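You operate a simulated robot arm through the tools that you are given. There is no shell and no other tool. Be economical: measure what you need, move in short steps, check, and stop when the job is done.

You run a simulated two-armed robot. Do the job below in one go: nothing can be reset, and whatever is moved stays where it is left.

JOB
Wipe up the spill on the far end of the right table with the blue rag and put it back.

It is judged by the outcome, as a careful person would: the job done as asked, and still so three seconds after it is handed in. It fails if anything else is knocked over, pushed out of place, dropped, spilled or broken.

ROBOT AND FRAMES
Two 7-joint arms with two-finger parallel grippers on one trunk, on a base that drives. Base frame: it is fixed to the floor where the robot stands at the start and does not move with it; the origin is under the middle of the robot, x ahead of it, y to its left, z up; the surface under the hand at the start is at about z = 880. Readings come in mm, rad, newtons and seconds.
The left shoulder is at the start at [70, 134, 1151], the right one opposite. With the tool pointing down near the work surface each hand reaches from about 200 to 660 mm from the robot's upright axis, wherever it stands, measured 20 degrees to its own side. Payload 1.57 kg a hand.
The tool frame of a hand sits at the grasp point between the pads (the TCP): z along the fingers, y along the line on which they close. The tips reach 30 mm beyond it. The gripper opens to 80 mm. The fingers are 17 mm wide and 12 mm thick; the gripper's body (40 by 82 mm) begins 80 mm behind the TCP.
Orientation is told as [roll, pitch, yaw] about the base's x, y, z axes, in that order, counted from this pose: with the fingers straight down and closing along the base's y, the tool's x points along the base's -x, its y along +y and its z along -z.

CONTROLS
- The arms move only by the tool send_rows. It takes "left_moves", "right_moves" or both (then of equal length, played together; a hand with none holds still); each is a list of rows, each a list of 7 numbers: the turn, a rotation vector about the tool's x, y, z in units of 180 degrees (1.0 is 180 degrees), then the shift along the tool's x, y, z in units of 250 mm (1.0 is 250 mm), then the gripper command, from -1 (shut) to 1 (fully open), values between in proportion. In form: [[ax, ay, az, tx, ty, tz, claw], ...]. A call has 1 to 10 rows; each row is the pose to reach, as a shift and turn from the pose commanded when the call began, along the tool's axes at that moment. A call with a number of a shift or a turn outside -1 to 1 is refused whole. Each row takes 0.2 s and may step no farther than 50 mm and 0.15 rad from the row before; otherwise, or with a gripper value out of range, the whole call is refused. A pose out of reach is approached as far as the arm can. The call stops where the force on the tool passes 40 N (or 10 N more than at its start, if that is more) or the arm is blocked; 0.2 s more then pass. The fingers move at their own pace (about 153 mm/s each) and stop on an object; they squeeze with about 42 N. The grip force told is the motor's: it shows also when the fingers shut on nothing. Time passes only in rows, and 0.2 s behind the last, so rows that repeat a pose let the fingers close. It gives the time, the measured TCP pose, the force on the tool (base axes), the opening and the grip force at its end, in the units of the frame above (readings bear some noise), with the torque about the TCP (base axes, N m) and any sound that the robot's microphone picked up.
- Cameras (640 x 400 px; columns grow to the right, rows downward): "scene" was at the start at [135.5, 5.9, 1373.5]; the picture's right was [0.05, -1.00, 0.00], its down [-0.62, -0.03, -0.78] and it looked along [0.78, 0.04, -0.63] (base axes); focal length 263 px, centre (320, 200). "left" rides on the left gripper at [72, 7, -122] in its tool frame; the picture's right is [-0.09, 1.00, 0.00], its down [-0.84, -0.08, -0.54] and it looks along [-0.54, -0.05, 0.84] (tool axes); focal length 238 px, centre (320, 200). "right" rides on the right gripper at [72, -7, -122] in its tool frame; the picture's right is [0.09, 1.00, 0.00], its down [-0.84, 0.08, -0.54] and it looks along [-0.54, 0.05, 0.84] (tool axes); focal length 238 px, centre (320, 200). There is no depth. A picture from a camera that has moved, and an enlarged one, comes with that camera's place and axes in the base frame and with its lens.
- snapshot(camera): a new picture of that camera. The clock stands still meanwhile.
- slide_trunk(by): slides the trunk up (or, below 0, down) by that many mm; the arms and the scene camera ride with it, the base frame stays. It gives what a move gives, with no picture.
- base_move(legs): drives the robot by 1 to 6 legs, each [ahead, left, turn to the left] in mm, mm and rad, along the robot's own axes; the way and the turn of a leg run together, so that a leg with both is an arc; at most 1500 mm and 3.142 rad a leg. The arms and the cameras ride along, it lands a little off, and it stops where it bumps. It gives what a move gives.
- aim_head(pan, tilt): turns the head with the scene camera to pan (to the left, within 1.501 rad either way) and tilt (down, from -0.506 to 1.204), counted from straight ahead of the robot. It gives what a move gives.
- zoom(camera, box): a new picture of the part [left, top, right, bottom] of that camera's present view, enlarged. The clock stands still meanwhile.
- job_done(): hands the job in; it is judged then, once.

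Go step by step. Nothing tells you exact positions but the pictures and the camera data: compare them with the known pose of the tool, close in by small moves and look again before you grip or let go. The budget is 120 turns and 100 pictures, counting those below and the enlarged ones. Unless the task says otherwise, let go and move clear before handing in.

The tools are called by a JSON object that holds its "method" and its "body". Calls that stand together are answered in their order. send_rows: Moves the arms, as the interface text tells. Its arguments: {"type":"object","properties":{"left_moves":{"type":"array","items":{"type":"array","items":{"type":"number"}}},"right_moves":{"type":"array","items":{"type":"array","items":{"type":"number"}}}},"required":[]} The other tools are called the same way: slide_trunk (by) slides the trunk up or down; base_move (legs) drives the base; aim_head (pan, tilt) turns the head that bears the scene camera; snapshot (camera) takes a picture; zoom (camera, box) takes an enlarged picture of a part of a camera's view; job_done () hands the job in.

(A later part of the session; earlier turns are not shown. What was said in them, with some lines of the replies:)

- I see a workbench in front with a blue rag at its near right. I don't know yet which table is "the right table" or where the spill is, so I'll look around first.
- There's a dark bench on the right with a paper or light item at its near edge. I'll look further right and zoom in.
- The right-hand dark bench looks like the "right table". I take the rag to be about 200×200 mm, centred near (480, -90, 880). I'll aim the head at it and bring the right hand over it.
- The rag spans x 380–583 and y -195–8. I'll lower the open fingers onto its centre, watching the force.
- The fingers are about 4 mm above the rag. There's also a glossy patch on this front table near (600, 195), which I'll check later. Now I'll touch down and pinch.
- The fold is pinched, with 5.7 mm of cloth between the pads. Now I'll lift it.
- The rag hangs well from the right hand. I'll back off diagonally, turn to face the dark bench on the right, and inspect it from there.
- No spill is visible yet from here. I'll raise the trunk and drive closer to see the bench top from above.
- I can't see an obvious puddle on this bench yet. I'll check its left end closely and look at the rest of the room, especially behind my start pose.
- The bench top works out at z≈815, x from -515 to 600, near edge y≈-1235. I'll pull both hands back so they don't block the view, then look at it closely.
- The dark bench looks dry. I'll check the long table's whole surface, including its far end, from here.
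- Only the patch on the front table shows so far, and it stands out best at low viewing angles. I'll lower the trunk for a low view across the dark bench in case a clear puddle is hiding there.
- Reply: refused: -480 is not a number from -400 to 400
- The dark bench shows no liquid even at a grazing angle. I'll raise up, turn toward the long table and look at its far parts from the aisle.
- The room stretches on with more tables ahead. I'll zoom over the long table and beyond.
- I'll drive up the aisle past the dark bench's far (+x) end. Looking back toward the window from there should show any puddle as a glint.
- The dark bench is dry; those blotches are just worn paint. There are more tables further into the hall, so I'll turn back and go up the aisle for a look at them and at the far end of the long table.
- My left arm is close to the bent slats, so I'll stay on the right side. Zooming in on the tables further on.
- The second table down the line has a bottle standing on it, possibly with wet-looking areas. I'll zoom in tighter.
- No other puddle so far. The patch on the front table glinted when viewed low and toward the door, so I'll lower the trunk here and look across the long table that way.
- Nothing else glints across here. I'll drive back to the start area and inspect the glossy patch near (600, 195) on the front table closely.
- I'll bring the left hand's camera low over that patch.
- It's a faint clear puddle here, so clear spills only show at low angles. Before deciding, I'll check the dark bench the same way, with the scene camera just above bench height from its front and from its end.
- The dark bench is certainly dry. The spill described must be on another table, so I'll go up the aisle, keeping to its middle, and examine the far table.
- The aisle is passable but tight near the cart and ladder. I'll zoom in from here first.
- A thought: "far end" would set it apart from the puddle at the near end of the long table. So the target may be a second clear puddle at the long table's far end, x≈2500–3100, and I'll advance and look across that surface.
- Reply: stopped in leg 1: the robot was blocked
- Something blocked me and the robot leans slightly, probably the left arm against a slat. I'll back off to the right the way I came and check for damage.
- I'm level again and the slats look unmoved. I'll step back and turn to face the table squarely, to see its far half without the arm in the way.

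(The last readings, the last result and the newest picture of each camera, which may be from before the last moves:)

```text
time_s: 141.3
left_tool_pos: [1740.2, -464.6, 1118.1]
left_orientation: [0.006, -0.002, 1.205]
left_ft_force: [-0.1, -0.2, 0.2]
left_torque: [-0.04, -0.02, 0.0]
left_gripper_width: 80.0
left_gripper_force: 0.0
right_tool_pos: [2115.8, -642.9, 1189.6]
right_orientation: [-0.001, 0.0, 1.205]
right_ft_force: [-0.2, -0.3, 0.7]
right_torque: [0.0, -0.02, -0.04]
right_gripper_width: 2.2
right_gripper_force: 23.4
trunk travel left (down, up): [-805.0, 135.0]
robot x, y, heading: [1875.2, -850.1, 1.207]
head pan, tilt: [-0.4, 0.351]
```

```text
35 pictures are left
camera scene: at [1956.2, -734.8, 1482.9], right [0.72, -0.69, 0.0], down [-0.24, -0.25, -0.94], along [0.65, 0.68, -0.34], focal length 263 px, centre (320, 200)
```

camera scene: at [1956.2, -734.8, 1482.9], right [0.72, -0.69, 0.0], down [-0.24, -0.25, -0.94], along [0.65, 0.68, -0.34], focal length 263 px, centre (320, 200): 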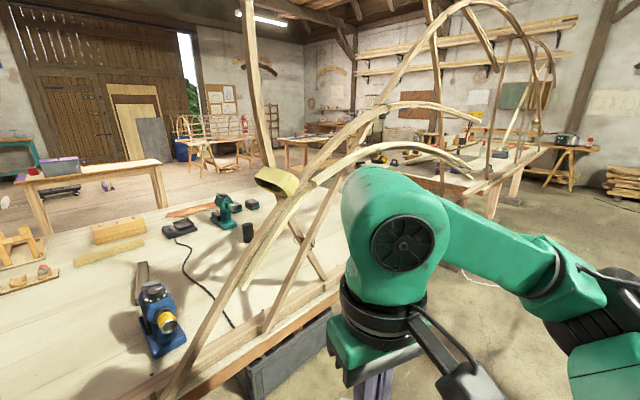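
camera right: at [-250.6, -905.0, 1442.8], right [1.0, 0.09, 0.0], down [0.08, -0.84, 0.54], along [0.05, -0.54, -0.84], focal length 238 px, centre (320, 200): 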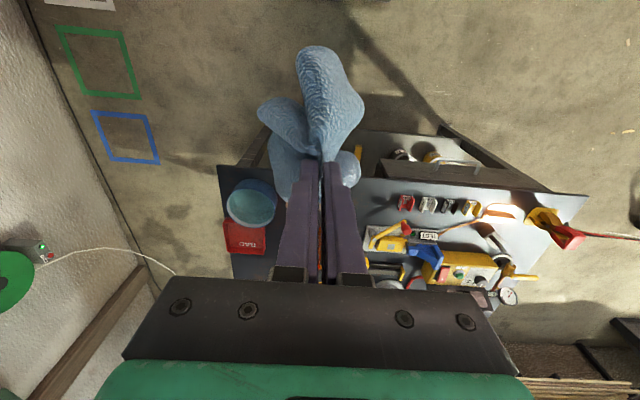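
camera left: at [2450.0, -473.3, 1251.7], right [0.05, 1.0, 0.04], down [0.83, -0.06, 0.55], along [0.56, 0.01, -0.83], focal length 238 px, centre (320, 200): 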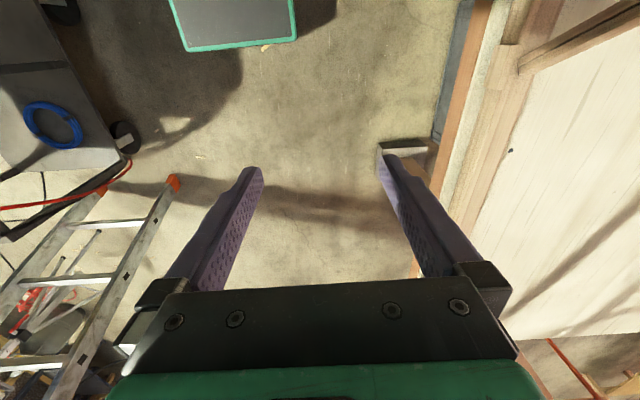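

I'll lower the camera here and zoom over the far half of the table.

{"method": "slide_trunk", "body": {"by": -300}}

{"method": "aim_head", "body": {"pan": -0.1, "tilt": 0.2}}

{"method": "zoom", "body": {"camera": "scene", "box": [160, 130, 480, 330]}}

{"method": "aim_head", "body": {"pan": -0.5, "tilt": 0.2}}

{"method": "zoom", "body": {"camera": "scene", "box": [160, 130, 480, 330]}}

```text
time_s: 144.3
left_tool_pos: [1740.3, -463.7, 819.1]
left_orientation: [0.005, -0.001, 1.205]
left_ft_force: [-0.4, 0.8, -0.3]
left_torque: [0.02, 0.01, 0.0]
left_gripper_width: 80.2
left_gripper_force: 0.0
right_tool_pos: [2116.2, -643.1, 891.2]
right_orientation: [0.0, -0.002, 1.203]
right_ft_force: [-0.1, 0.4, 0.3]
right_torque: [-0.01, -0.02, 0.0]
right_gripper_width: 2.2
right_gripper_force: 24.7
trunk travel left (down, up): [-505.0, 435.0]
robot x, y, heading: [1872.3, -849.5, 1.204]
head pan, tilt: [-0.4, 0.351]
```

```text
time_s: 145.1
left_tool_pos: [1738.4, -464.7, 818.3]
left_orientation: [0.005, -0.001, 1.203]
left_ft_force: [-0.3, -0.2, -0.3]
left_torque: [0.0, -0.02, 0.01]
left_gripper_width: 80.0
left_gripper_force: 0.1
right_tool_pos: [2116.8, -644.2, 890.1]
right_orientation: [0.001, 0.0, 1.204]
right_ft_force: [-0.5, -0.9, -0.1]
right_torque: [0.0, -0.02, -0.06]
right_gripper_width: 2.1
right_gripper_force: 23.5
trunk travel left (down, up): [-505.0, 435.0]
robot x, y, heading: [1872.1, -848.7, 1.204]
head pan, tilt: [-0.099, 0.201]
```

```text
2.00 times, centred on (320, 230) of scene
camera zoom: at [1933.7, -718.8, 1196.8], right [0.89, -0.45, 0.0], down [-0.09, -0.18, -0.98], along [0.44, 0.88, -0.2], focal length 526 px, centre (320, 140)
```

zoom: 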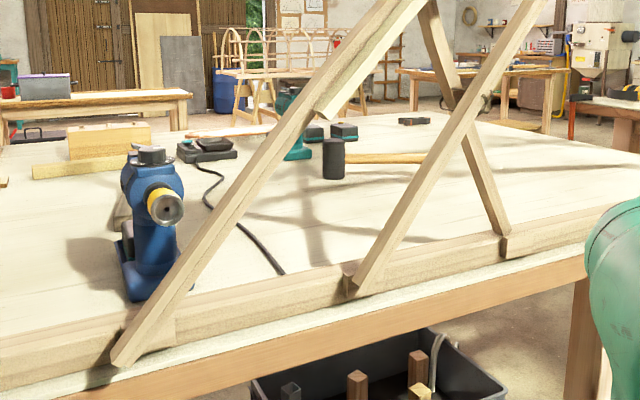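

```text
time_s: 145.9
left_tool_pos: [1740.0, -464.3, 819.5]
left_orientation: [0.005, -0.002, 1.203]
left_ft_force: [-0.2, -0.5, -1.3]
left_torque: [0.05, -0.01, 0.03]
left_gripper_width: 80.2
left_gripper_force: 0.1
right_tool_pos: [2116.2, -643.0, 890.8]
right_orientation: [-0.001, -0.001, 1.204]
right_ft_force: [0.2, 0.7, 0.5]
right_torque: [0.0, -0.01, -0.02]
right_gripper_width: 2.2
right_gripper_force: 23.8
trunk travel left (down, up): [-505.0, 435.0]
robot x, y, heading: [1872.7, -852.8, 1.203]
head pan, tilt: [-0.499, 0.201]
```

```text
2.00 times, centred on (320, 230) of scene
camera zoom: at [1962.6, -741.5, 1196.9], right [0.65, -0.76, 0.0], down [-0.15, -0.13, -0.98], along [0.75, 0.64, -0.2], focal length 526 px, centre (320, 140)
```

zoom: 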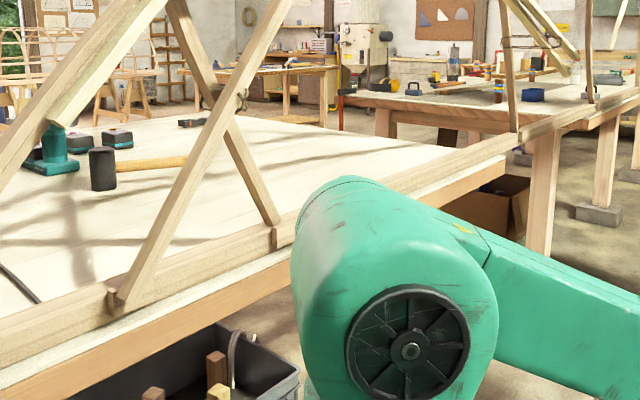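

The long table's far end is dry as well. I'll zoom tightly on the next table from this low angle.

{"method": "aim_head", "body": {"pan": -0.75, "tilt": 0.1}}

{"method": "zoom", "body": {"camera": "scene", "box": [200, 150, 360, 250]}}

{"method": "aim_head", "body": {"pan": 0.0, "tilt": 0.1}}

{"method": "zoom", "body": {"camera": "scene", "box": [80, 150, 400, 350]}}

```text
time_s: 146.7
left_tool_pos: [1739.1, -465.3, 818.1]
left_orientation: [0.005, 0.0, 1.203]
left_ft_force: [-0.8, 0.5, 0.1]
left_torque: [-0.02, -0.02, -0.03]
left_gripper_width: 80.0
left_gripper_force: 0.1
right_tool_pos: [2116.1, -642.9, 891.0]
right_orientation: [0.002, 0.0, 1.206]
right_ft_force: [0.4, -1.2, 0.1]
right_torque: [0.0, 0.01, -0.03]
right_gripper_width: 2.2
right_gripper_force: 23.8
trunk travel left (down, up): [-505.0, 435.0]
robot x, y, heading: [1876.4, -851.4, 1.205]
head pan, tilt: [-0.75, 0.099]
```

```text
4.00 times, centred on (280, 200) of scene
camera zoom: at [1974.4, -761.6, 1206.2], right [0.44, -0.9, 0.0], down [-0.09, -0.04, -0.99], along [0.89, 0.44, -0.1], focal length 1051 px, centre (480, 200)
```

zoom: 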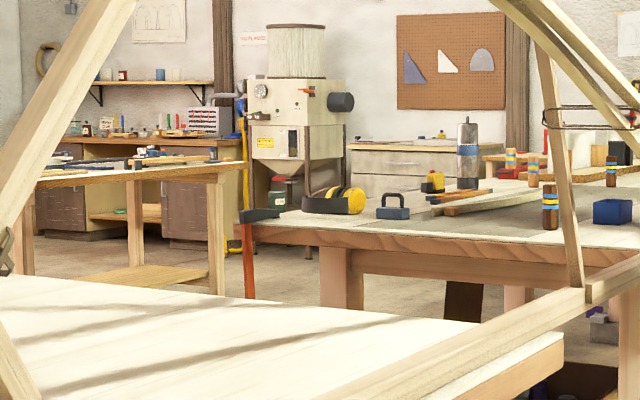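

```text
time_s: 147.8
left_tool_pos: [1739.1, -464.6, 818.9]
left_orientation: [0.004, -0.003, 1.204]
left_ft_force: [0.0, 0.3, 0.7]
left_torque: [0.01, -0.01, -0.04]
left_gripper_width: 79.8
left_gripper_force: 0.0
right_tool_pos: [2114.4, -643.4, 891.5]
right_orientation: [-0.002, 0.0, 1.204]
right_ft_force: [-0.3, -0.5, -1.0]
right_torque: [-0.02, 0.0, -0.05]
right_gripper_width: 2.0
right_gripper_force: 24.0
trunk travel left (down, up): [-505.0, 435.0]
robot x, y, heading: [1875.7, -851.5, 1.205]
head pan, tilt: [0.0, 0.099]
```

```text
2.00 times, centred on (240, 250) of scene
camera zoom: at [1924.8, -716.2, 1206.3], right [0.93, -0.36, 0.0], down [-0.04, -0.09, -0.99], along [0.36, 0.93, -0.1], focal length 526 px, centre (480, 100)
```

zoom: 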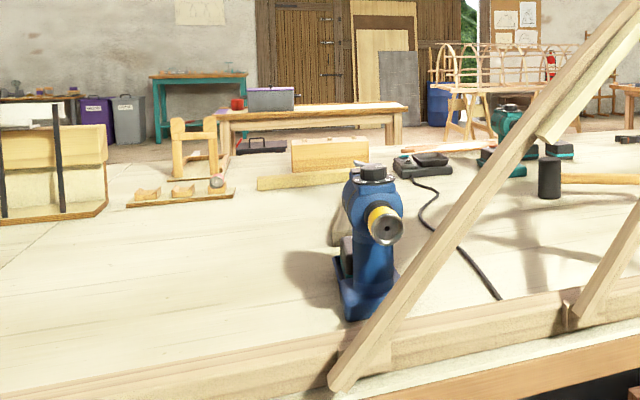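

Every other surface I can see is dry; the only liquid is the clear puddle on the front table. I'll go back there and take one more low look across that table for any other puddle before wiping.

{"method": "slide_trunk", "body": {"by": 300}}

{"method": "base_move", "body": {"legs": [[0, 0, -1.205], [-800, 150, 0], [-1200, 100, 0], [0, 650, 0]]}}

{"method": "slide_trunk", "body": {"by": -200}}

{"method": "aim_head", "body": {"pan": 0.1, "tilt": 0.3}}

{"method": "snapshot", "body": {"camera": "scene"}}

```text
time_s: 150.8
left_tool_pos: [1739.3, -465.5, 1118.6]
left_orientation: [0.005, -0.002, 1.203]
left_ft_force: [0.0, -0.4, 0.6]
left_torque: [0.01, 0.02, 0.01]
left_gripper_width: 79.7
left_gripper_force: 0.1
right_tool_pos: [2115.2, -642.9, 1192.3]
right_orientation: [-0.001, 0.0, 1.204]
right_ft_force: [0.5, 0.4, 0.3]
right_torque: [-0.02, 0.0, -0.04]
right_gripper_width: 2.3
right_gripper_force: 23.5
trunk travel left (down, up): [-805.0, 135.0]
robot x, y, heading: [1872.2, -852.0, 1.205]
head pan, tilt: [0.0, 0.099]
```

```text
time_s: 167.2
left_tool_pos: [183.5, 320.7, 1119.0]
left_orientation: [0.008, -0.002, -0.003]
left_ft_force: [-0.4, 0.5, -0.7]
left_torque: [0.03, 0.03, 0.02]
left_gripper_width: 80.2
left_gripper_force: 0.0
right_tool_pos: [150.0, -94.0, 1190.6]
right_orientation: [0.0, 0.001, -0.005]
right_ft_force: [0.1, -0.5, 0.3]
right_torque: [-0.02, 0.02, 0.02]
right_gripper_width: 2.2
right_gripper_force: 23.6
trunk travel left (down, up): [-805.0, 135.0]
robot x, y, heading: [-130.2, 58.3, -0.003]
head pan, tilt: [0.0, 0.099]
```

```text
time_s: 169.3
left_tool_pos: [183.4, 322.4, 918.5]
left_orientation: [0.005, -0.001, -0.005]
left_ft_force: [0.2, 1.2, -0.3]
left_torque: [-0.02, -0.01, 0.0]
left_gripper_width: 79.7
left_gripper_force: 0.0
right_tool_pos: [148.9, -93.0, 990.5]
right_orientation: [0.0, -0.001, -0.006]
right_ft_force: [-0.3, -0.3, -0.6]
right_torque: [0.0, 0.04, 0.02]
right_gripper_width: 2.0
right_gripper_force: 23.1
trunk travel left (down, up): [-605.0, 335.0]
robot x, y, heading: [-131.2, 58.4, -0.004]
head pan, tilt: [0.0, 0.099]
```

```text
time_s: 170.1
left_tool_pos: [183.4, 322.2, 917.9]
left_orientation: [0.005, -0.002, -0.004]
left_ft_force: [-0.9, -0.1, -0.1]
left_torque: [-0.01, -0.05, 0.0]
left_gripper_width: 80.1
left_gripper_force: 0.0
right_tool_pos: [149.8, -93.5, 990.1]
right_orientation: [0.001, -0.001, -0.005]
right_ft_force: [-0.2, -0.7, -0.3]
right_torque: [-0.03, -0.06, 0.02]
right_gripper_width: 2.4
right_gripper_force: 23.6
trunk travel left (down, up): [-605.0, 335.0]
robot x, y, heading: [-129.1, 57.8, -0.007]
head pan, tilt: [0.099, 0.3]
```

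```text
30 pictures are left
camera scene: at [13.0, 69.2, 1287.7], right [0.1, -1.0, 0.0], down [-0.29, -0.03, -0.96], along [0.95, 0.09, -0.3], focal length 263 px, centre (320, 200)
```

scene: 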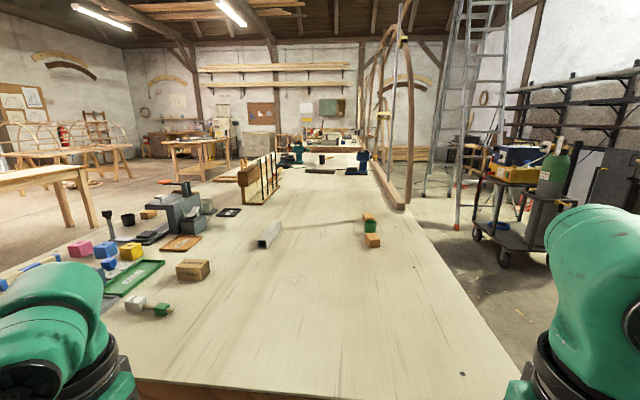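

The puddle shows up around pixel (295, 280), which gives (600, 190). I'll zoom over the table once for others.

{"method": "zoom", "body": {"camera": "scene", "box": [200, 180, 440, 330]}}

{"method": "zoom", "body": {"camera": "scene", "box": [240, 130, 400, 230]}}

```text
2.67 times, centred on (320, 255) of scene
camera zoom: at [13.0, 69.2, 1287.7], right [0.1, -1.0, 0.0], down [-0.29, -0.03, -0.96], along [0.95, 0.09, -0.3], focal length 701 px, centre (320, 53)
```

zoom: 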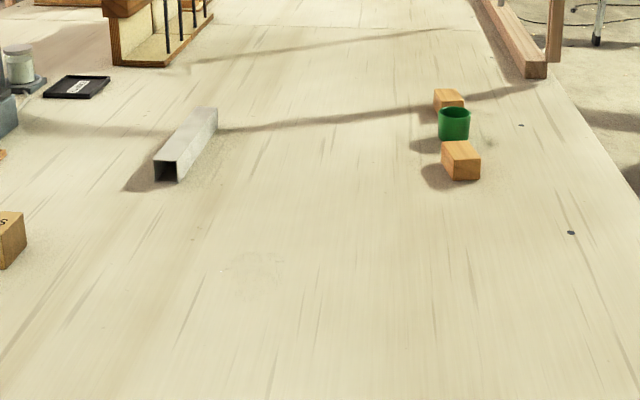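

```text
4.00 times, centred on (320, 180) of scene
camera zoom: at [13.0, 69.2, 1287.7], right [0.1, -1.0, 0.0], down [-0.29, -0.03, -0.96], along [0.95, 0.09, -0.3], focal length 1051 px, centre (320, 280)
```

zoom: 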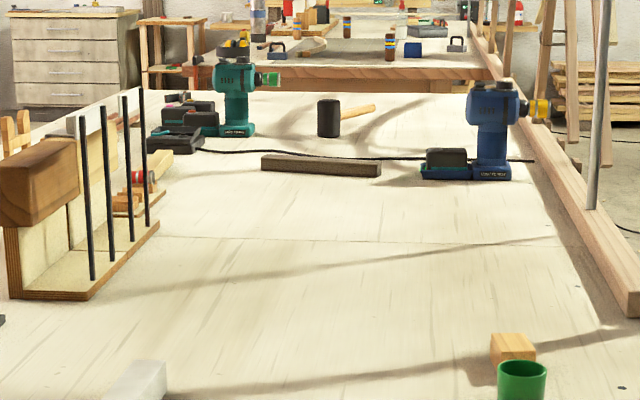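

That puddle is the only one, spanning roughly x 550–635 and y 150–240. I'll raise the arms and stand so the right hand reaches it comfortably.

{"method": "slide_trunk", "body": {"by": 180}}

{"method": "base_move", "body": {"legs": [[0, 242, 0], [165, 0, 0.005]]}}

{"method": "aim_head", "body": {"pan": 0.0, "tilt": 0.75}}

{"method": "snapshot", "body": {"camera": "scene"}}

```text
time_s: 172.1
left_tool_pos: [184.6, 321.2, 1098.3]
left_orientation: [0.006, -0.002, -0.007]
left_ft_force: [0.7, -0.9, -0.2]
left_torque: [-0.02, -0.02, -0.03]
left_gripper_width: 79.9
left_gripper_force: 0.0
right_tool_pos: [148.6, -93.7, 1170.9]
right_orientation: [0.002, 0.001, -0.006]
right_ft_force: [-0.2, -0.3, 0.2]
right_torque: [0.0, -0.01, 0.03]
right_gripper_width: 2.2
right_gripper_force: 23.9
trunk travel left (down, up): [-785.0, 155.0]
robot x, y, heading: [-127.3, 63.9, -0.003]
head pan, tilt: [0.099, 0.3]
```

```text
time_s: 174.9
left_tool_pos: [344.4, 564.1, 1100.3]
left_orientation: [0.005, -0.004, -0.001]
left_ft_force: [-0.3, 0.1, -0.5]
left_torque: [-0.01, -0.03, -0.03]
left_gripper_width: 79.7
left_gripper_force: 0.2
right_tool_pos: [313.5, 148.9, 1171.8]
right_orientation: [0.0, -0.002, -0.001]
right_ft_force: [-1.0, -0.1, 1.0]
right_torque: [0.03, -0.03, 0.0]
right_gripper_width: 2.3
right_gripper_force: 24.0
trunk travel left (down, up): [-785.0, 155.0]
robot x, y, heading: [36.1, 301.1, 0.004]
head pan, tilt: [0.099, 0.3]
```

```text
time_s: 175.8
left_tool_pos: [349.4, 563.1, 1098.0]
left_orientation: [0.005, -0.004, -0.001]
left_ft_force: [-0.3, 0.7, -0.1]
left_torque: [0.0, 0.0, -0.04]
left_gripper_width: 80.0
left_gripper_force: 0.1
right_tool_pos: [316.1, 149.3, 1171.1]
right_orientation: [0.0, 0.0, -0.002]
right_ft_force: [-0.1, -0.8, 0.1]
right_torque: [0.02, 0.01, 0.0]
right_gripper_width: 2.3
right_gripper_force: 23.5
trunk travel left (down, up): [-785.0, 155.0]
robot x, y, heading: [36.3, 300.9, -0.006]
head pan, tilt: [0.0, 0.75]
```

```text
27 pictures are left
camera scene: at [169.0, 301.7, 1427.2], right [0.0, -1.0, 0.0], down [-0.68, 0.0, -0.73], along [0.73, 0.0, -0.68], focal length 263 px, centre (320, 200)
```

scene: 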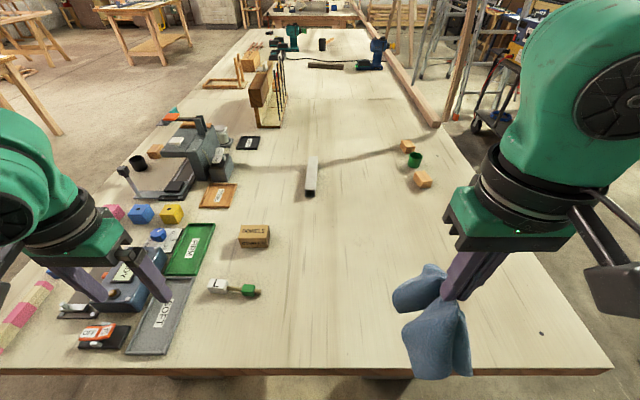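

The path to the puddle is clear of the other items. I'll bring the rag over it and lower it.

{"method": "send_rows", "body": {"right_moves": [[0, 0, 0, -0.13, 0.02, 0.08, -1], [0, 0, 0, -0.27, 0.05, 0.16, -1], [0, 0, 0, -0.4, 0.08, 0.24, -1], [0, 0, 0, -0.54, 0.11, 0.32, -1], [0, 0, 0, -0.68, 0.14, 0.4, -1], [0, 0, 0, -0.82, 0.17, 0.44, -1], [0, 0, 0, -0.95, 0.17, 0.52, -1]]}}

{"method": "send_rows", "body": {"right_moves": [[0, 0, 0, 0, 0, 0.12, -1], [0, 0, 0, 0, 0, 0.24, -1], [0, 0, 0, 0, 0, 0.34, -1], [0, 0, 0, 0, 0, 0.42, -1], [0, 0, 0, 0, 0, 0.48, -1]]}}

{"method": "snapshot", "body": {"camera": "right"}}

```text
time_s: 177.4
left_tool_pos: [348.7, 564.1, 1098.2]
left_orientation: [0.004, -0.001, -0.002]
left_ft_force: [0.5, 0.5, 0.5]
left_torque: [0.02, 0.02, -0.04]
left_gripper_width: 79.9
left_gripper_force: 0.2
right_tool_pos: [553.7, 191.5, 1041.0]
right_orientation: [0.002, 0.001, -0.002]
right_ft_force: [0.1, 0.2, -0.2]
right_torque: [-0.03, 0.02, 0.01]
right_gripper_width: 2.2
right_gripper_force: 23.5
trunk travel left (down, up): [-785.0, 155.0]
robot x, y, heading: [34.5, 299.7, 0.003]
head pan, tilt: [0.0, 0.75]
```

```text
time_s: 178.6
left_tool_pos: [347.9, 563.5, 1098.5]
left_orientation: [0.005, -0.002, -0.002]
left_ft_force: [-0.5, 0.4, -0.1]
left_torque: [0.0, -0.01, 0.02]
left_gripper_width: 79.6
left_gripper_force: 0.1
right_tool_pos: [553.9, 191.4, 921.2]
right_orientation: [0.0, -0.001, -0.002]
right_ft_force: [-0.2, 0.1, 0.0]
right_torque: [-0.03, 0.01, 0.05]
right_gripper_width: 2.1
right_gripper_force: 23.8
trunk travel left (down, up): [-785.0, 155.0]
robot x, y, heading: [36.8, 300.2, -0.001]
head pan, tilt: [0.0, 0.75]
```

```text
26 pictures are left
camera right: at [481.4, 184.7, 1043.0], right [-0.09, 1.0, 0.0], down [0.84, 0.08, 0.54], along [0.54, 0.05, -0.84], focal length 238 px, centre (320, 200)
```

right: 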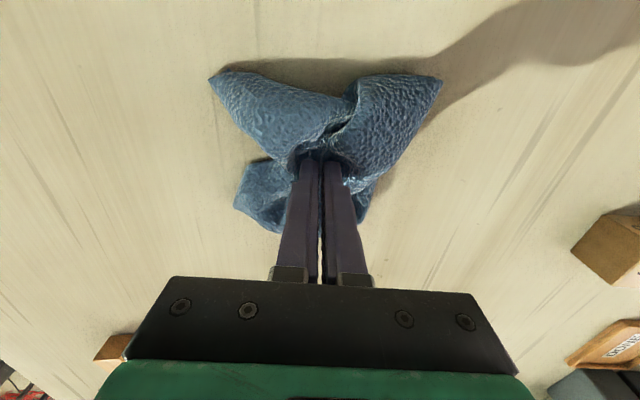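

The rag is just above the table over the puddle. I'll press lightly and wipe in overlapping strokes.

{"method": "send_rows", "body": {"right_moves": [[0, 0, 0, 0, 0, 0.024, -1], [0, 0, 0, -0.12, 0, 0.03, -1], [0, 0, 0, -0.24, 0, 0.03, -1], [0, 0, 0, -0.34, 0, 0.03, -1], [0, 0, 0, -0.34, 0.14, 0.03, -1], [0, 0, 0, -0.2, 0.16, 0.03, -1], [0, 0, 0, -0.06, 0.16, 0.03, -1], [0, 0, 0, -0.06, 0.0, 0.03, -1], [0, 0, 0, -0.06, -0.15, 0.03, -1], [0, 0, 0, -0.2, -0.16, 0.03, -1]]}}

{"method": "snapshot", "body": {"camera": "right"}}

```text
time_s: 180.8
left_tool_pos: [348.9, 566.2, 1097.7]
left_orientation: [0.004, -0.004, -0.001]
left_ft_force: [0.1, 0.4, 0.3]
left_torque: [-0.05, 0.01, -0.02]
left_gripper_width: 80.2
left_gripper_force: 0.1
right_tool_pos: [602.3, 151.2, 913.6]
right_orientation: [-0.002, -0.001, -0.002]
right_ft_force: [-0.5, 0.1, 1.1]
right_torque: [-0.04, 0.05, 0.04]
right_gripper_width: 2.1
right_gripper_force: 23.7
right hand out of reach, approached as far as the arm can: row 4, 5
trunk travel left (down, up): [-785.0, 155.0]
robot x, y, heading: [39.9, 300.9, -0.0]
head pan, tilt: [0.0, 0.75]
```

```text
25 pictures are left
camera right: at [531.6, 146.0, 1036.0], right [-0.09, 1.0, 0.0], down [0.84, 0.08, 0.54], along [0.54, 0.05, -0.84], focal length 238 px, centre (320, 200)
```

right: 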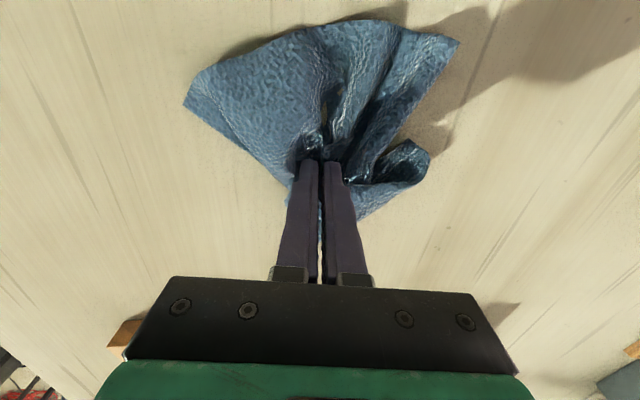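

I'm getting light contact so far. I'll do a second pass pressed slightly harder, crosswise.

{"method": "send_rows", "body": {"right_moves": [[0, 0, 0, -0.07, 0, 0.012, -1], [0, 0, 0, -0.08, 0.15, 0.012, -1], [0, 0, 0, -0.08, 0.3, 0.012, -1], [0, 0, 0, 0.04, 0.36, 0.012, -1], [0, 0, 0, 0.04, 0.2, 0.012, -1], [0, 0, 0, 0.04, 0.04, 0.012, -1], [0, 0, 0, 0.16, 0.04, 0.012, -1], [0, 0, 0, 0.16, 0.2, 0.012, -1], [0, 0, 0, 0.16, 0.34, 0.012, -1], [0, 0, 0, 0.04, 0.24, 0.012, -1]]}}

{"method": "send_rows", "body": {"right_moves": [[0, 0, 0, 0.1, -0.1, 0, -1], [0, 0, 0, 0.0, -0.2, 0, -1], [0, 0, 0, -0.1, -0.1, 0, -1], [0, 0, 0, -0.08, 0.05, 0, -1], [0, 0, 0, 0.05, 0.0, 0, -1], [0, 0, 0, 0.05, 0, -0.15, -1], [0, 0, 0, 0.15, 0, -0.3, -1], [0, 0, 0, 0.3, -0.05, -0.45, -1], [0, 0, 0, 0.45, -0.2, -0.5, -1]]}}

{"method": "snapshot", "body": {"camera": "right"}}

{"method": "zoom", "body": {"camera": "scene", "box": [240, 160, 480, 310]}}

```text
time_s: 183.0
left_tool_pos: [347.8, 562.4, 1099.7]
left_orientation: [0.006, -0.004, -0.001]
left_ft_force: [0.5, -0.1, -0.7]
left_torque: [0.03, 0.04, 0.01]
left_gripper_width: 80.0
left_gripper_force: 0.1
right_tool_pos: [593.9, 210.6, 912.1]
right_orientation: [0.002, -0.003, 0.0]
right_ft_force: [-1.1, 1.5, 6.2]
right_torque: [0.1, 0.02, 0.05]
right_gripper_width: 2.4
right_gripper_force: 23.8
right hand out of reach, approached as far as the arm can: row 3
trunk travel left (down, up): [-785.0, 155.0]
robot x, y, heading: [35.0, 302.5, -0.002]
head pan, tilt: [0.0, 0.75]
```

```text
refused: row 8 steps farther than a row can; nothing moved
```

```text
24 pictures are left
camera right: at [521.5, 204.2, 1033.5], right [-0.09, 1.0, 0.0], down [0.84, 0.08, 0.54], along [0.54, 0.05, -0.84], focal length 238 px, centre (320, 200)
```

right: 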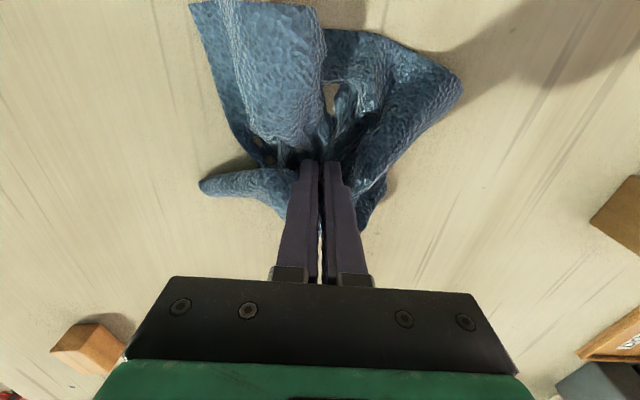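

```text
2.67 times, centred on (360, 235) of scene
camera zoom: at [167.9, 300.8, 1427.3], right [0.0, -1.0, 0.0], down [-0.68, 0.0, -0.73], along [0.73, 0.0, -0.68], focal length 701 px, centre (213, 107)
```

zoom: 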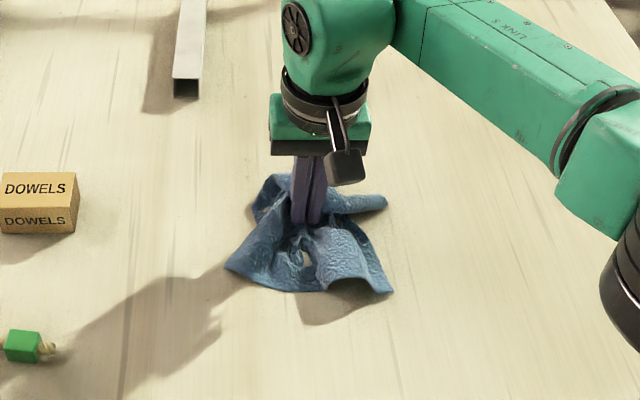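

Contact is good now, about 6 N. I'll make a few more strokes, then lift away and check the spot.

{"method": "send_rows", "body": {"right_moves": [[0, 0, 0, 0.1, -0.1, 0, -1], [0, 0, 0, 0.0, -0.2, 0, -1], [0, 0, 0, -0.1, -0.1, 0, -1], [0, 0, 0, -0.08, 0.05, 0, -1], [0, 0, 0, 0.05, 0.0, 0, -1], [0, 0, 0, 0.05, 0, -0.15, -1], [0, 0, 0, 0.15, 0, -0.28, -1], [0, 0, 0, 0.27, -0.05, -0.4, -1], [0, 0, 0, 0.4, -0.16, -0.45, -1], [0, 0, 0, 0.52, -0.28, -0.5, -1]]}}

{"method": "snapshot", "body": {"camera": "right"}}

{"method": "zoom", "body": {"camera": "scene", "box": [240, 160, 480, 310]}}

```text
time_s: 185.2
left_tool_pos: [347.3, 563.4, 1099.1]
left_orientation: [0.007, -0.003, 0.0]
left_ft_force: [-0.3, 0.0, -0.1]
left_torque: [0.0, -0.01, 0.05]
left_gripper_width: 80.0
left_gripper_force: 0.0
right_tool_pos: [459.6, 139.4, 1035.8]
right_orientation: [0.002, -0.001, -0.002]
right_ft_force: [0.1, -0.2, 0.5]
right_torque: [-0.03, 0.0, 0.03]
right_gripper_width: 2.3
right_gripper_force: 24.1
trunk travel left (down, up): [-785.0, 155.0]
robot x, y, heading: [35.2, 300.8, 0.001]
head pan, tilt: [0.0, 0.75]
```

```text
22 pictures are left
camera right: at [388.0, 132.9, 1158.0], right [-0.09, 1.0, 0.0], down [0.84, 0.07, 0.54], along [0.54, 0.05, -0.84], focal length 238 px, centre (320, 200)
```

right: 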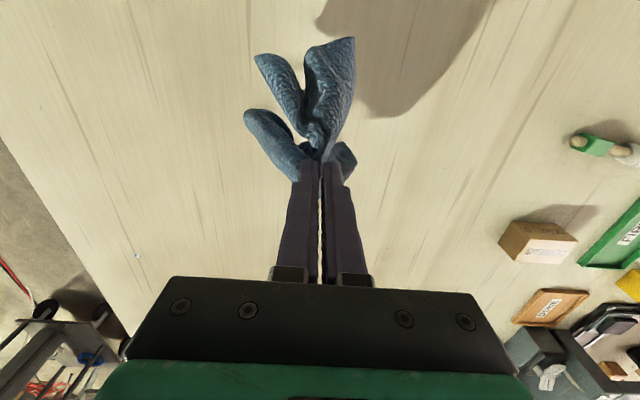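

```text
2.67 times, centred on (360, 235) of scene
camera zoom: at [166.5, 300.3, 1427.4], right [0.0, -1.0, 0.0], down [-0.68, 0.0, -0.73], along [0.73, 0.0, -0.68], focal length 701 px, centre (213, 107)
```

zoom: 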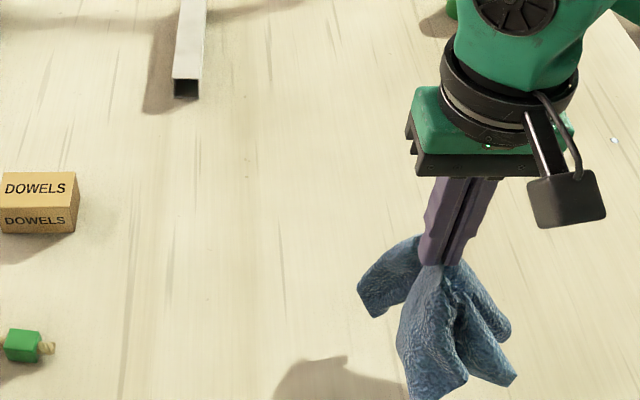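

The spot looks clean and the rag is darkened with the liquid. I'll drive back to the start stance so I can re-check from the angle where the puddle glinted, then put the rag back at (480, -90).

{"method": "base_move", "body": {"legs": [[-35, -300, 0]]}}

{"method": "aim_head", "body": {"pan": 0.0, "tilt": 0.8}}

{"method": "snapshot", "body": {"camera": "scene"}}

```text
time_s: 187.2
left_tool_pos: [312.6, 262.2, 1098.7]
left_orientation: [0.006, -0.001, -0.002]
left_ft_force: [-0.6, -0.5, -0.3]
left_torque: [0.01, -0.04, -0.01]
left_gripper_width: 80.0
left_gripper_force: 0.0
right_tool_pos: [426.1, -162.0, 1036.2]
right_orientation: [-0.001, 0.0, -0.004]
right_ft_force: [-0.5, 0.1, 0.0]
right_torque: [-0.01, 0.0, 0.0]
right_gripper_width: 2.4
right_gripper_force: 23.8
trunk travel left (down, up): [-785.0, 155.0]
robot x, y, heading: [3.6, -2.3, -0.006]
head pan, tilt: [0.0, 0.75]
```

```text
time_s: 187.9
left_tool_pos: [313.6, 260.8, 1099.0]
left_orientation: [0.005, -0.001, -0.003]
left_ft_force: [-0.6, 0.7, 0.3]
left_torque: [-0.02, -0.01, 0.0]
left_gripper_width: 80.1
left_gripper_force: 0.0
right_tool_pos: [426.2, -162.9, 1035.6]
right_orientation: [0.0, -0.001, -0.005]
right_ft_force: [0.0, -0.6, -0.3]
right_torque: [-0.04, 0.0, 0.03]
right_gripper_width: 2.4
right_gripper_force: 24.2
trunk travel left (down, up): [-785.0, 155.0]
robot x, y, heading: [-0.9, -4.3, -0.004]
head pan, tilt: [0.0, 0.799]
```

```text
20 pictures are left
camera scene: at [131.3, -1.2, 1423.2], right [0.0, -1.0, 0.0], down [-0.72, 0.0, -0.7], along [0.7, 0.0, -0.72], focal length 263 px, centre (320, 200)
```

scene: 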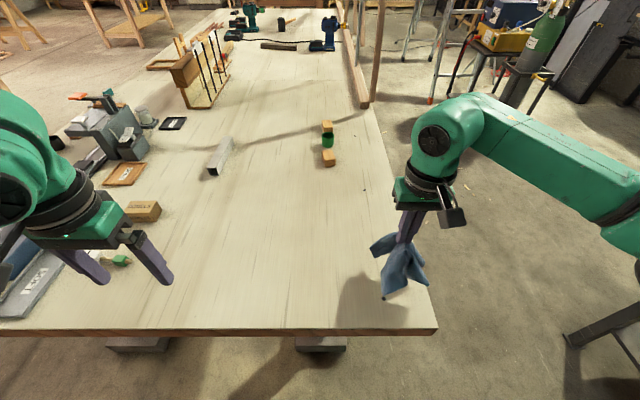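

I'll move the rag over its original place and lower it slowly.

{"method": "send_rows", "body": {"right_moves": [[0, 0, 0, -0.1, 0.14, 0, -1], [0, 0, 0, -0.215, 0.29, 0, -1], [0, 0, 0, -0.215, 0.29, 0.1, -1], [0, 0, 0, -0.215, 0.29, 0.2, -1], [0, 0, 0, -0.215, 0.29, 0.3, -1], [0, 0, 0, -0.215, 0.29, 0.38, -1], [0, 0, 0, -0.215, 0.29, 0.44, -1], [0, 0, 0, -0.215, 0.29, 0.48, -1], [0, 0, 0, -0.215, 0.29, 0.495, -1]]}}

{"method": "snapshot", "body": {"camera": "right"}}

```text
time_s: 189.9
left_tool_pos: [311.5, 260.2, 1097.8]
left_orientation: [0.007, -0.002, -0.002]
left_ft_force: [-0.6, -0.3, -0.5]
left_torque: [0.02, -0.04, -0.02]
left_gripper_width: 80.0
left_gripper_force: 0.0
right_tool_pos: [481.6, -90.9, 914.1]
right_orientation: [0.002, -0.007, -0.003]
right_ft_force: [2.3, 0.2, 8.7]
right_torque: [0.0, -0.08, 0.04]
right_gripper_width: 2.2
right_gripper_force: 23.9
trunk travel left (down, up): [-785.0, 155.0]
robot x, y, heading: [-1.0, -2.5, -0.005]
head pan, tilt: [0.0, 0.799]
```

```text
19 pictures are left
camera right: at [408.3, -96.5, 1034.8], right [-0.09, 1.0, 0.0], down [0.83, 0.07, 0.55], along [0.54, 0.05, -0.84], focal length 238 px, centre (320, 200)
```

right: 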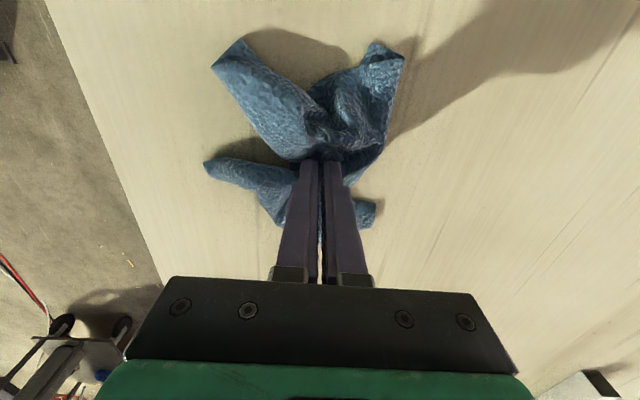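

From the same viewpoint that showed the bright puddle at (580, 290), the table is now clean. I'll open the fingers slowly while touching, so the rag spreads.

{"method": "send_rows", "body": {"right_moves": [[0, 0, 0, 0, 0, 0, -0.7], [0, 0, 0, 0, 0, 0, -0.3], [0, 0, 0, 0, 0, 0, 0.2], [0, 0, 0, 0, 0, 0, 0.6], [0, 0, 0, 0, 0, 0, 1], [0, 0, 0, 0, 0, 0, 1], [0, 0, 0, 0, 0, -0.06, 1], [0, 0, 0, 0, 0, -0.2, 1], [0, 0, 0, 0, 0, -0.38, 1]]}}

{"method": "snapshot", "body": {"camera": "right"}}

{"method": "zoom", "body": {"camera": "scene", "box": [260, 180, 500, 330]}}

```text
time_s: 191.9
left_tool_pos: [313.4, 261.3, 1097.5]
left_orientation: [0.005, -0.004, -0.005]
left_ft_force: [-0.3, 0.5, -0.1]
left_torque: [-0.01, -0.01, 0.0]
left_gripper_width: 80.1
left_gripper_force: 0.0
right_tool_pos: [480.3, -90.8, 1007.1]
right_orientation: [-0.002, 0.0, -0.004]
right_ft_force: [-0.5, 0.0, -1.2]
right_torque: [-0.02, -0.02, 0.01]
right_gripper_width: 79.8
right_gripper_force: 0.1
trunk travel left (down, up): [-785.0, 155.0]
robot x, y, heading: [0.3, -3.4, 0.002]
head pan, tilt: [0.0, 0.799]
```

```text
18 pictures are left
camera right: at [407.8, -96.7, 1128.9], right [-0.09, 1.0, 0.0], down [0.84, 0.07, 0.54], along [0.54, 0.05, -0.84], focal length 238 px, centre (320, 200)
```

right: 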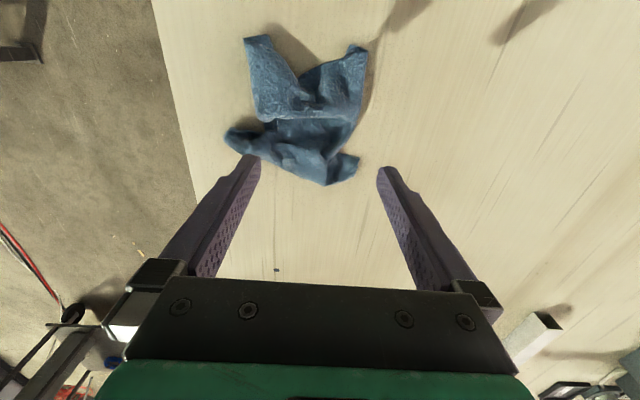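

```text
2.67 times, centred on (380, 255) of scene
camera zoom: at [130.6, -1.1, 1423.2], right [0.0, -1.0, 0.0], down [-0.72, 0.0, -0.7], along [0.7, 0.0, -0.72], focal length 701 px, centre (160, 53)
```

zoom: 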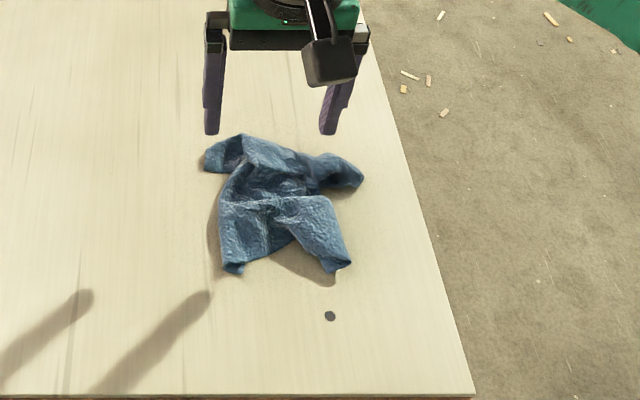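

The rag lies loosely crumpled inside its original footprint and the gripper is clear of it. I'll lift away and do a last check.

{"method": "send_rows", "body": {"right_moves": [[0, 0, 0, 0.05, 0, -0.18, 1], [0, 0, 0, 0.1, 0, -0.36, 1], [0, 0, 0, 0.15, 0, -0.54, 1]]}}

{"method": "snapshot", "body": {"camera": "scene"}}

```text
time_s: 192.7
left_tool_pos: [312.6, 261.0, 1098.7]
left_orientation: [0.005, -0.004, -0.004]
left_ft_force: [0.6, -0.4, 0.2]
left_torque: [0.02, -0.05, -0.01]
left_gripper_width: 80.1
left_gripper_force: 0.0
right_tool_pos: [441.6, -89.8, 1142.5]
right_orientation: [0.0, -0.001, -0.004]
right_ft_force: [0.1, -0.4, 0.4]
right_torque: [0.01, 0.01, -0.01]
right_gripper_width: 79.8
right_gripper_force: 0.1
trunk travel left (down, up): [-785.0, 155.0]
robot x, y, heading: [0.8, -0.5, -0.003]
head pan, tilt: [0.0, 0.799]
```

```text
16 pictures are left
camera scene: at [130.7, -1.1, 1423.2], right [0.0, -1.0, 0.0], down [-0.72, 0.0, -0.7], along [0.7, 0.0, -0.72], focal length 263 px, centre (320, 200)
```

scene: 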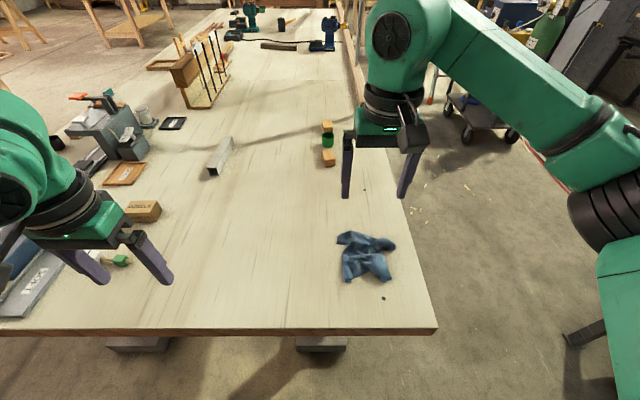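

The puddle is gone, the rag is back in its place, both hands are clear, and the other items on this table look undisturbed. I'm handing the job in.

{"method": "job_done", "body": {}}

```text
The job is handed in.
```

I wiped up the only spill I could find and put the blue rag back, but I'm not sure it's the one you meant. It was a clear puddle on the long table in front of the robot's start position, about 300 mm in from the near edge. The dark bench on the right and the far end of the long table both looked dry. I only saw the tables further down the hall from a distance.

- **Result:** the puddle no longer shows from the angle where it had glinted.
- **Rag:** it's back on its original spot, but wet and crumpled rather than laid flat.
- **Bump:** while I was searching, the robot was blocked once beside the bent slats along the long table, probably by its left arm. The slats looked unmoved afterwards.
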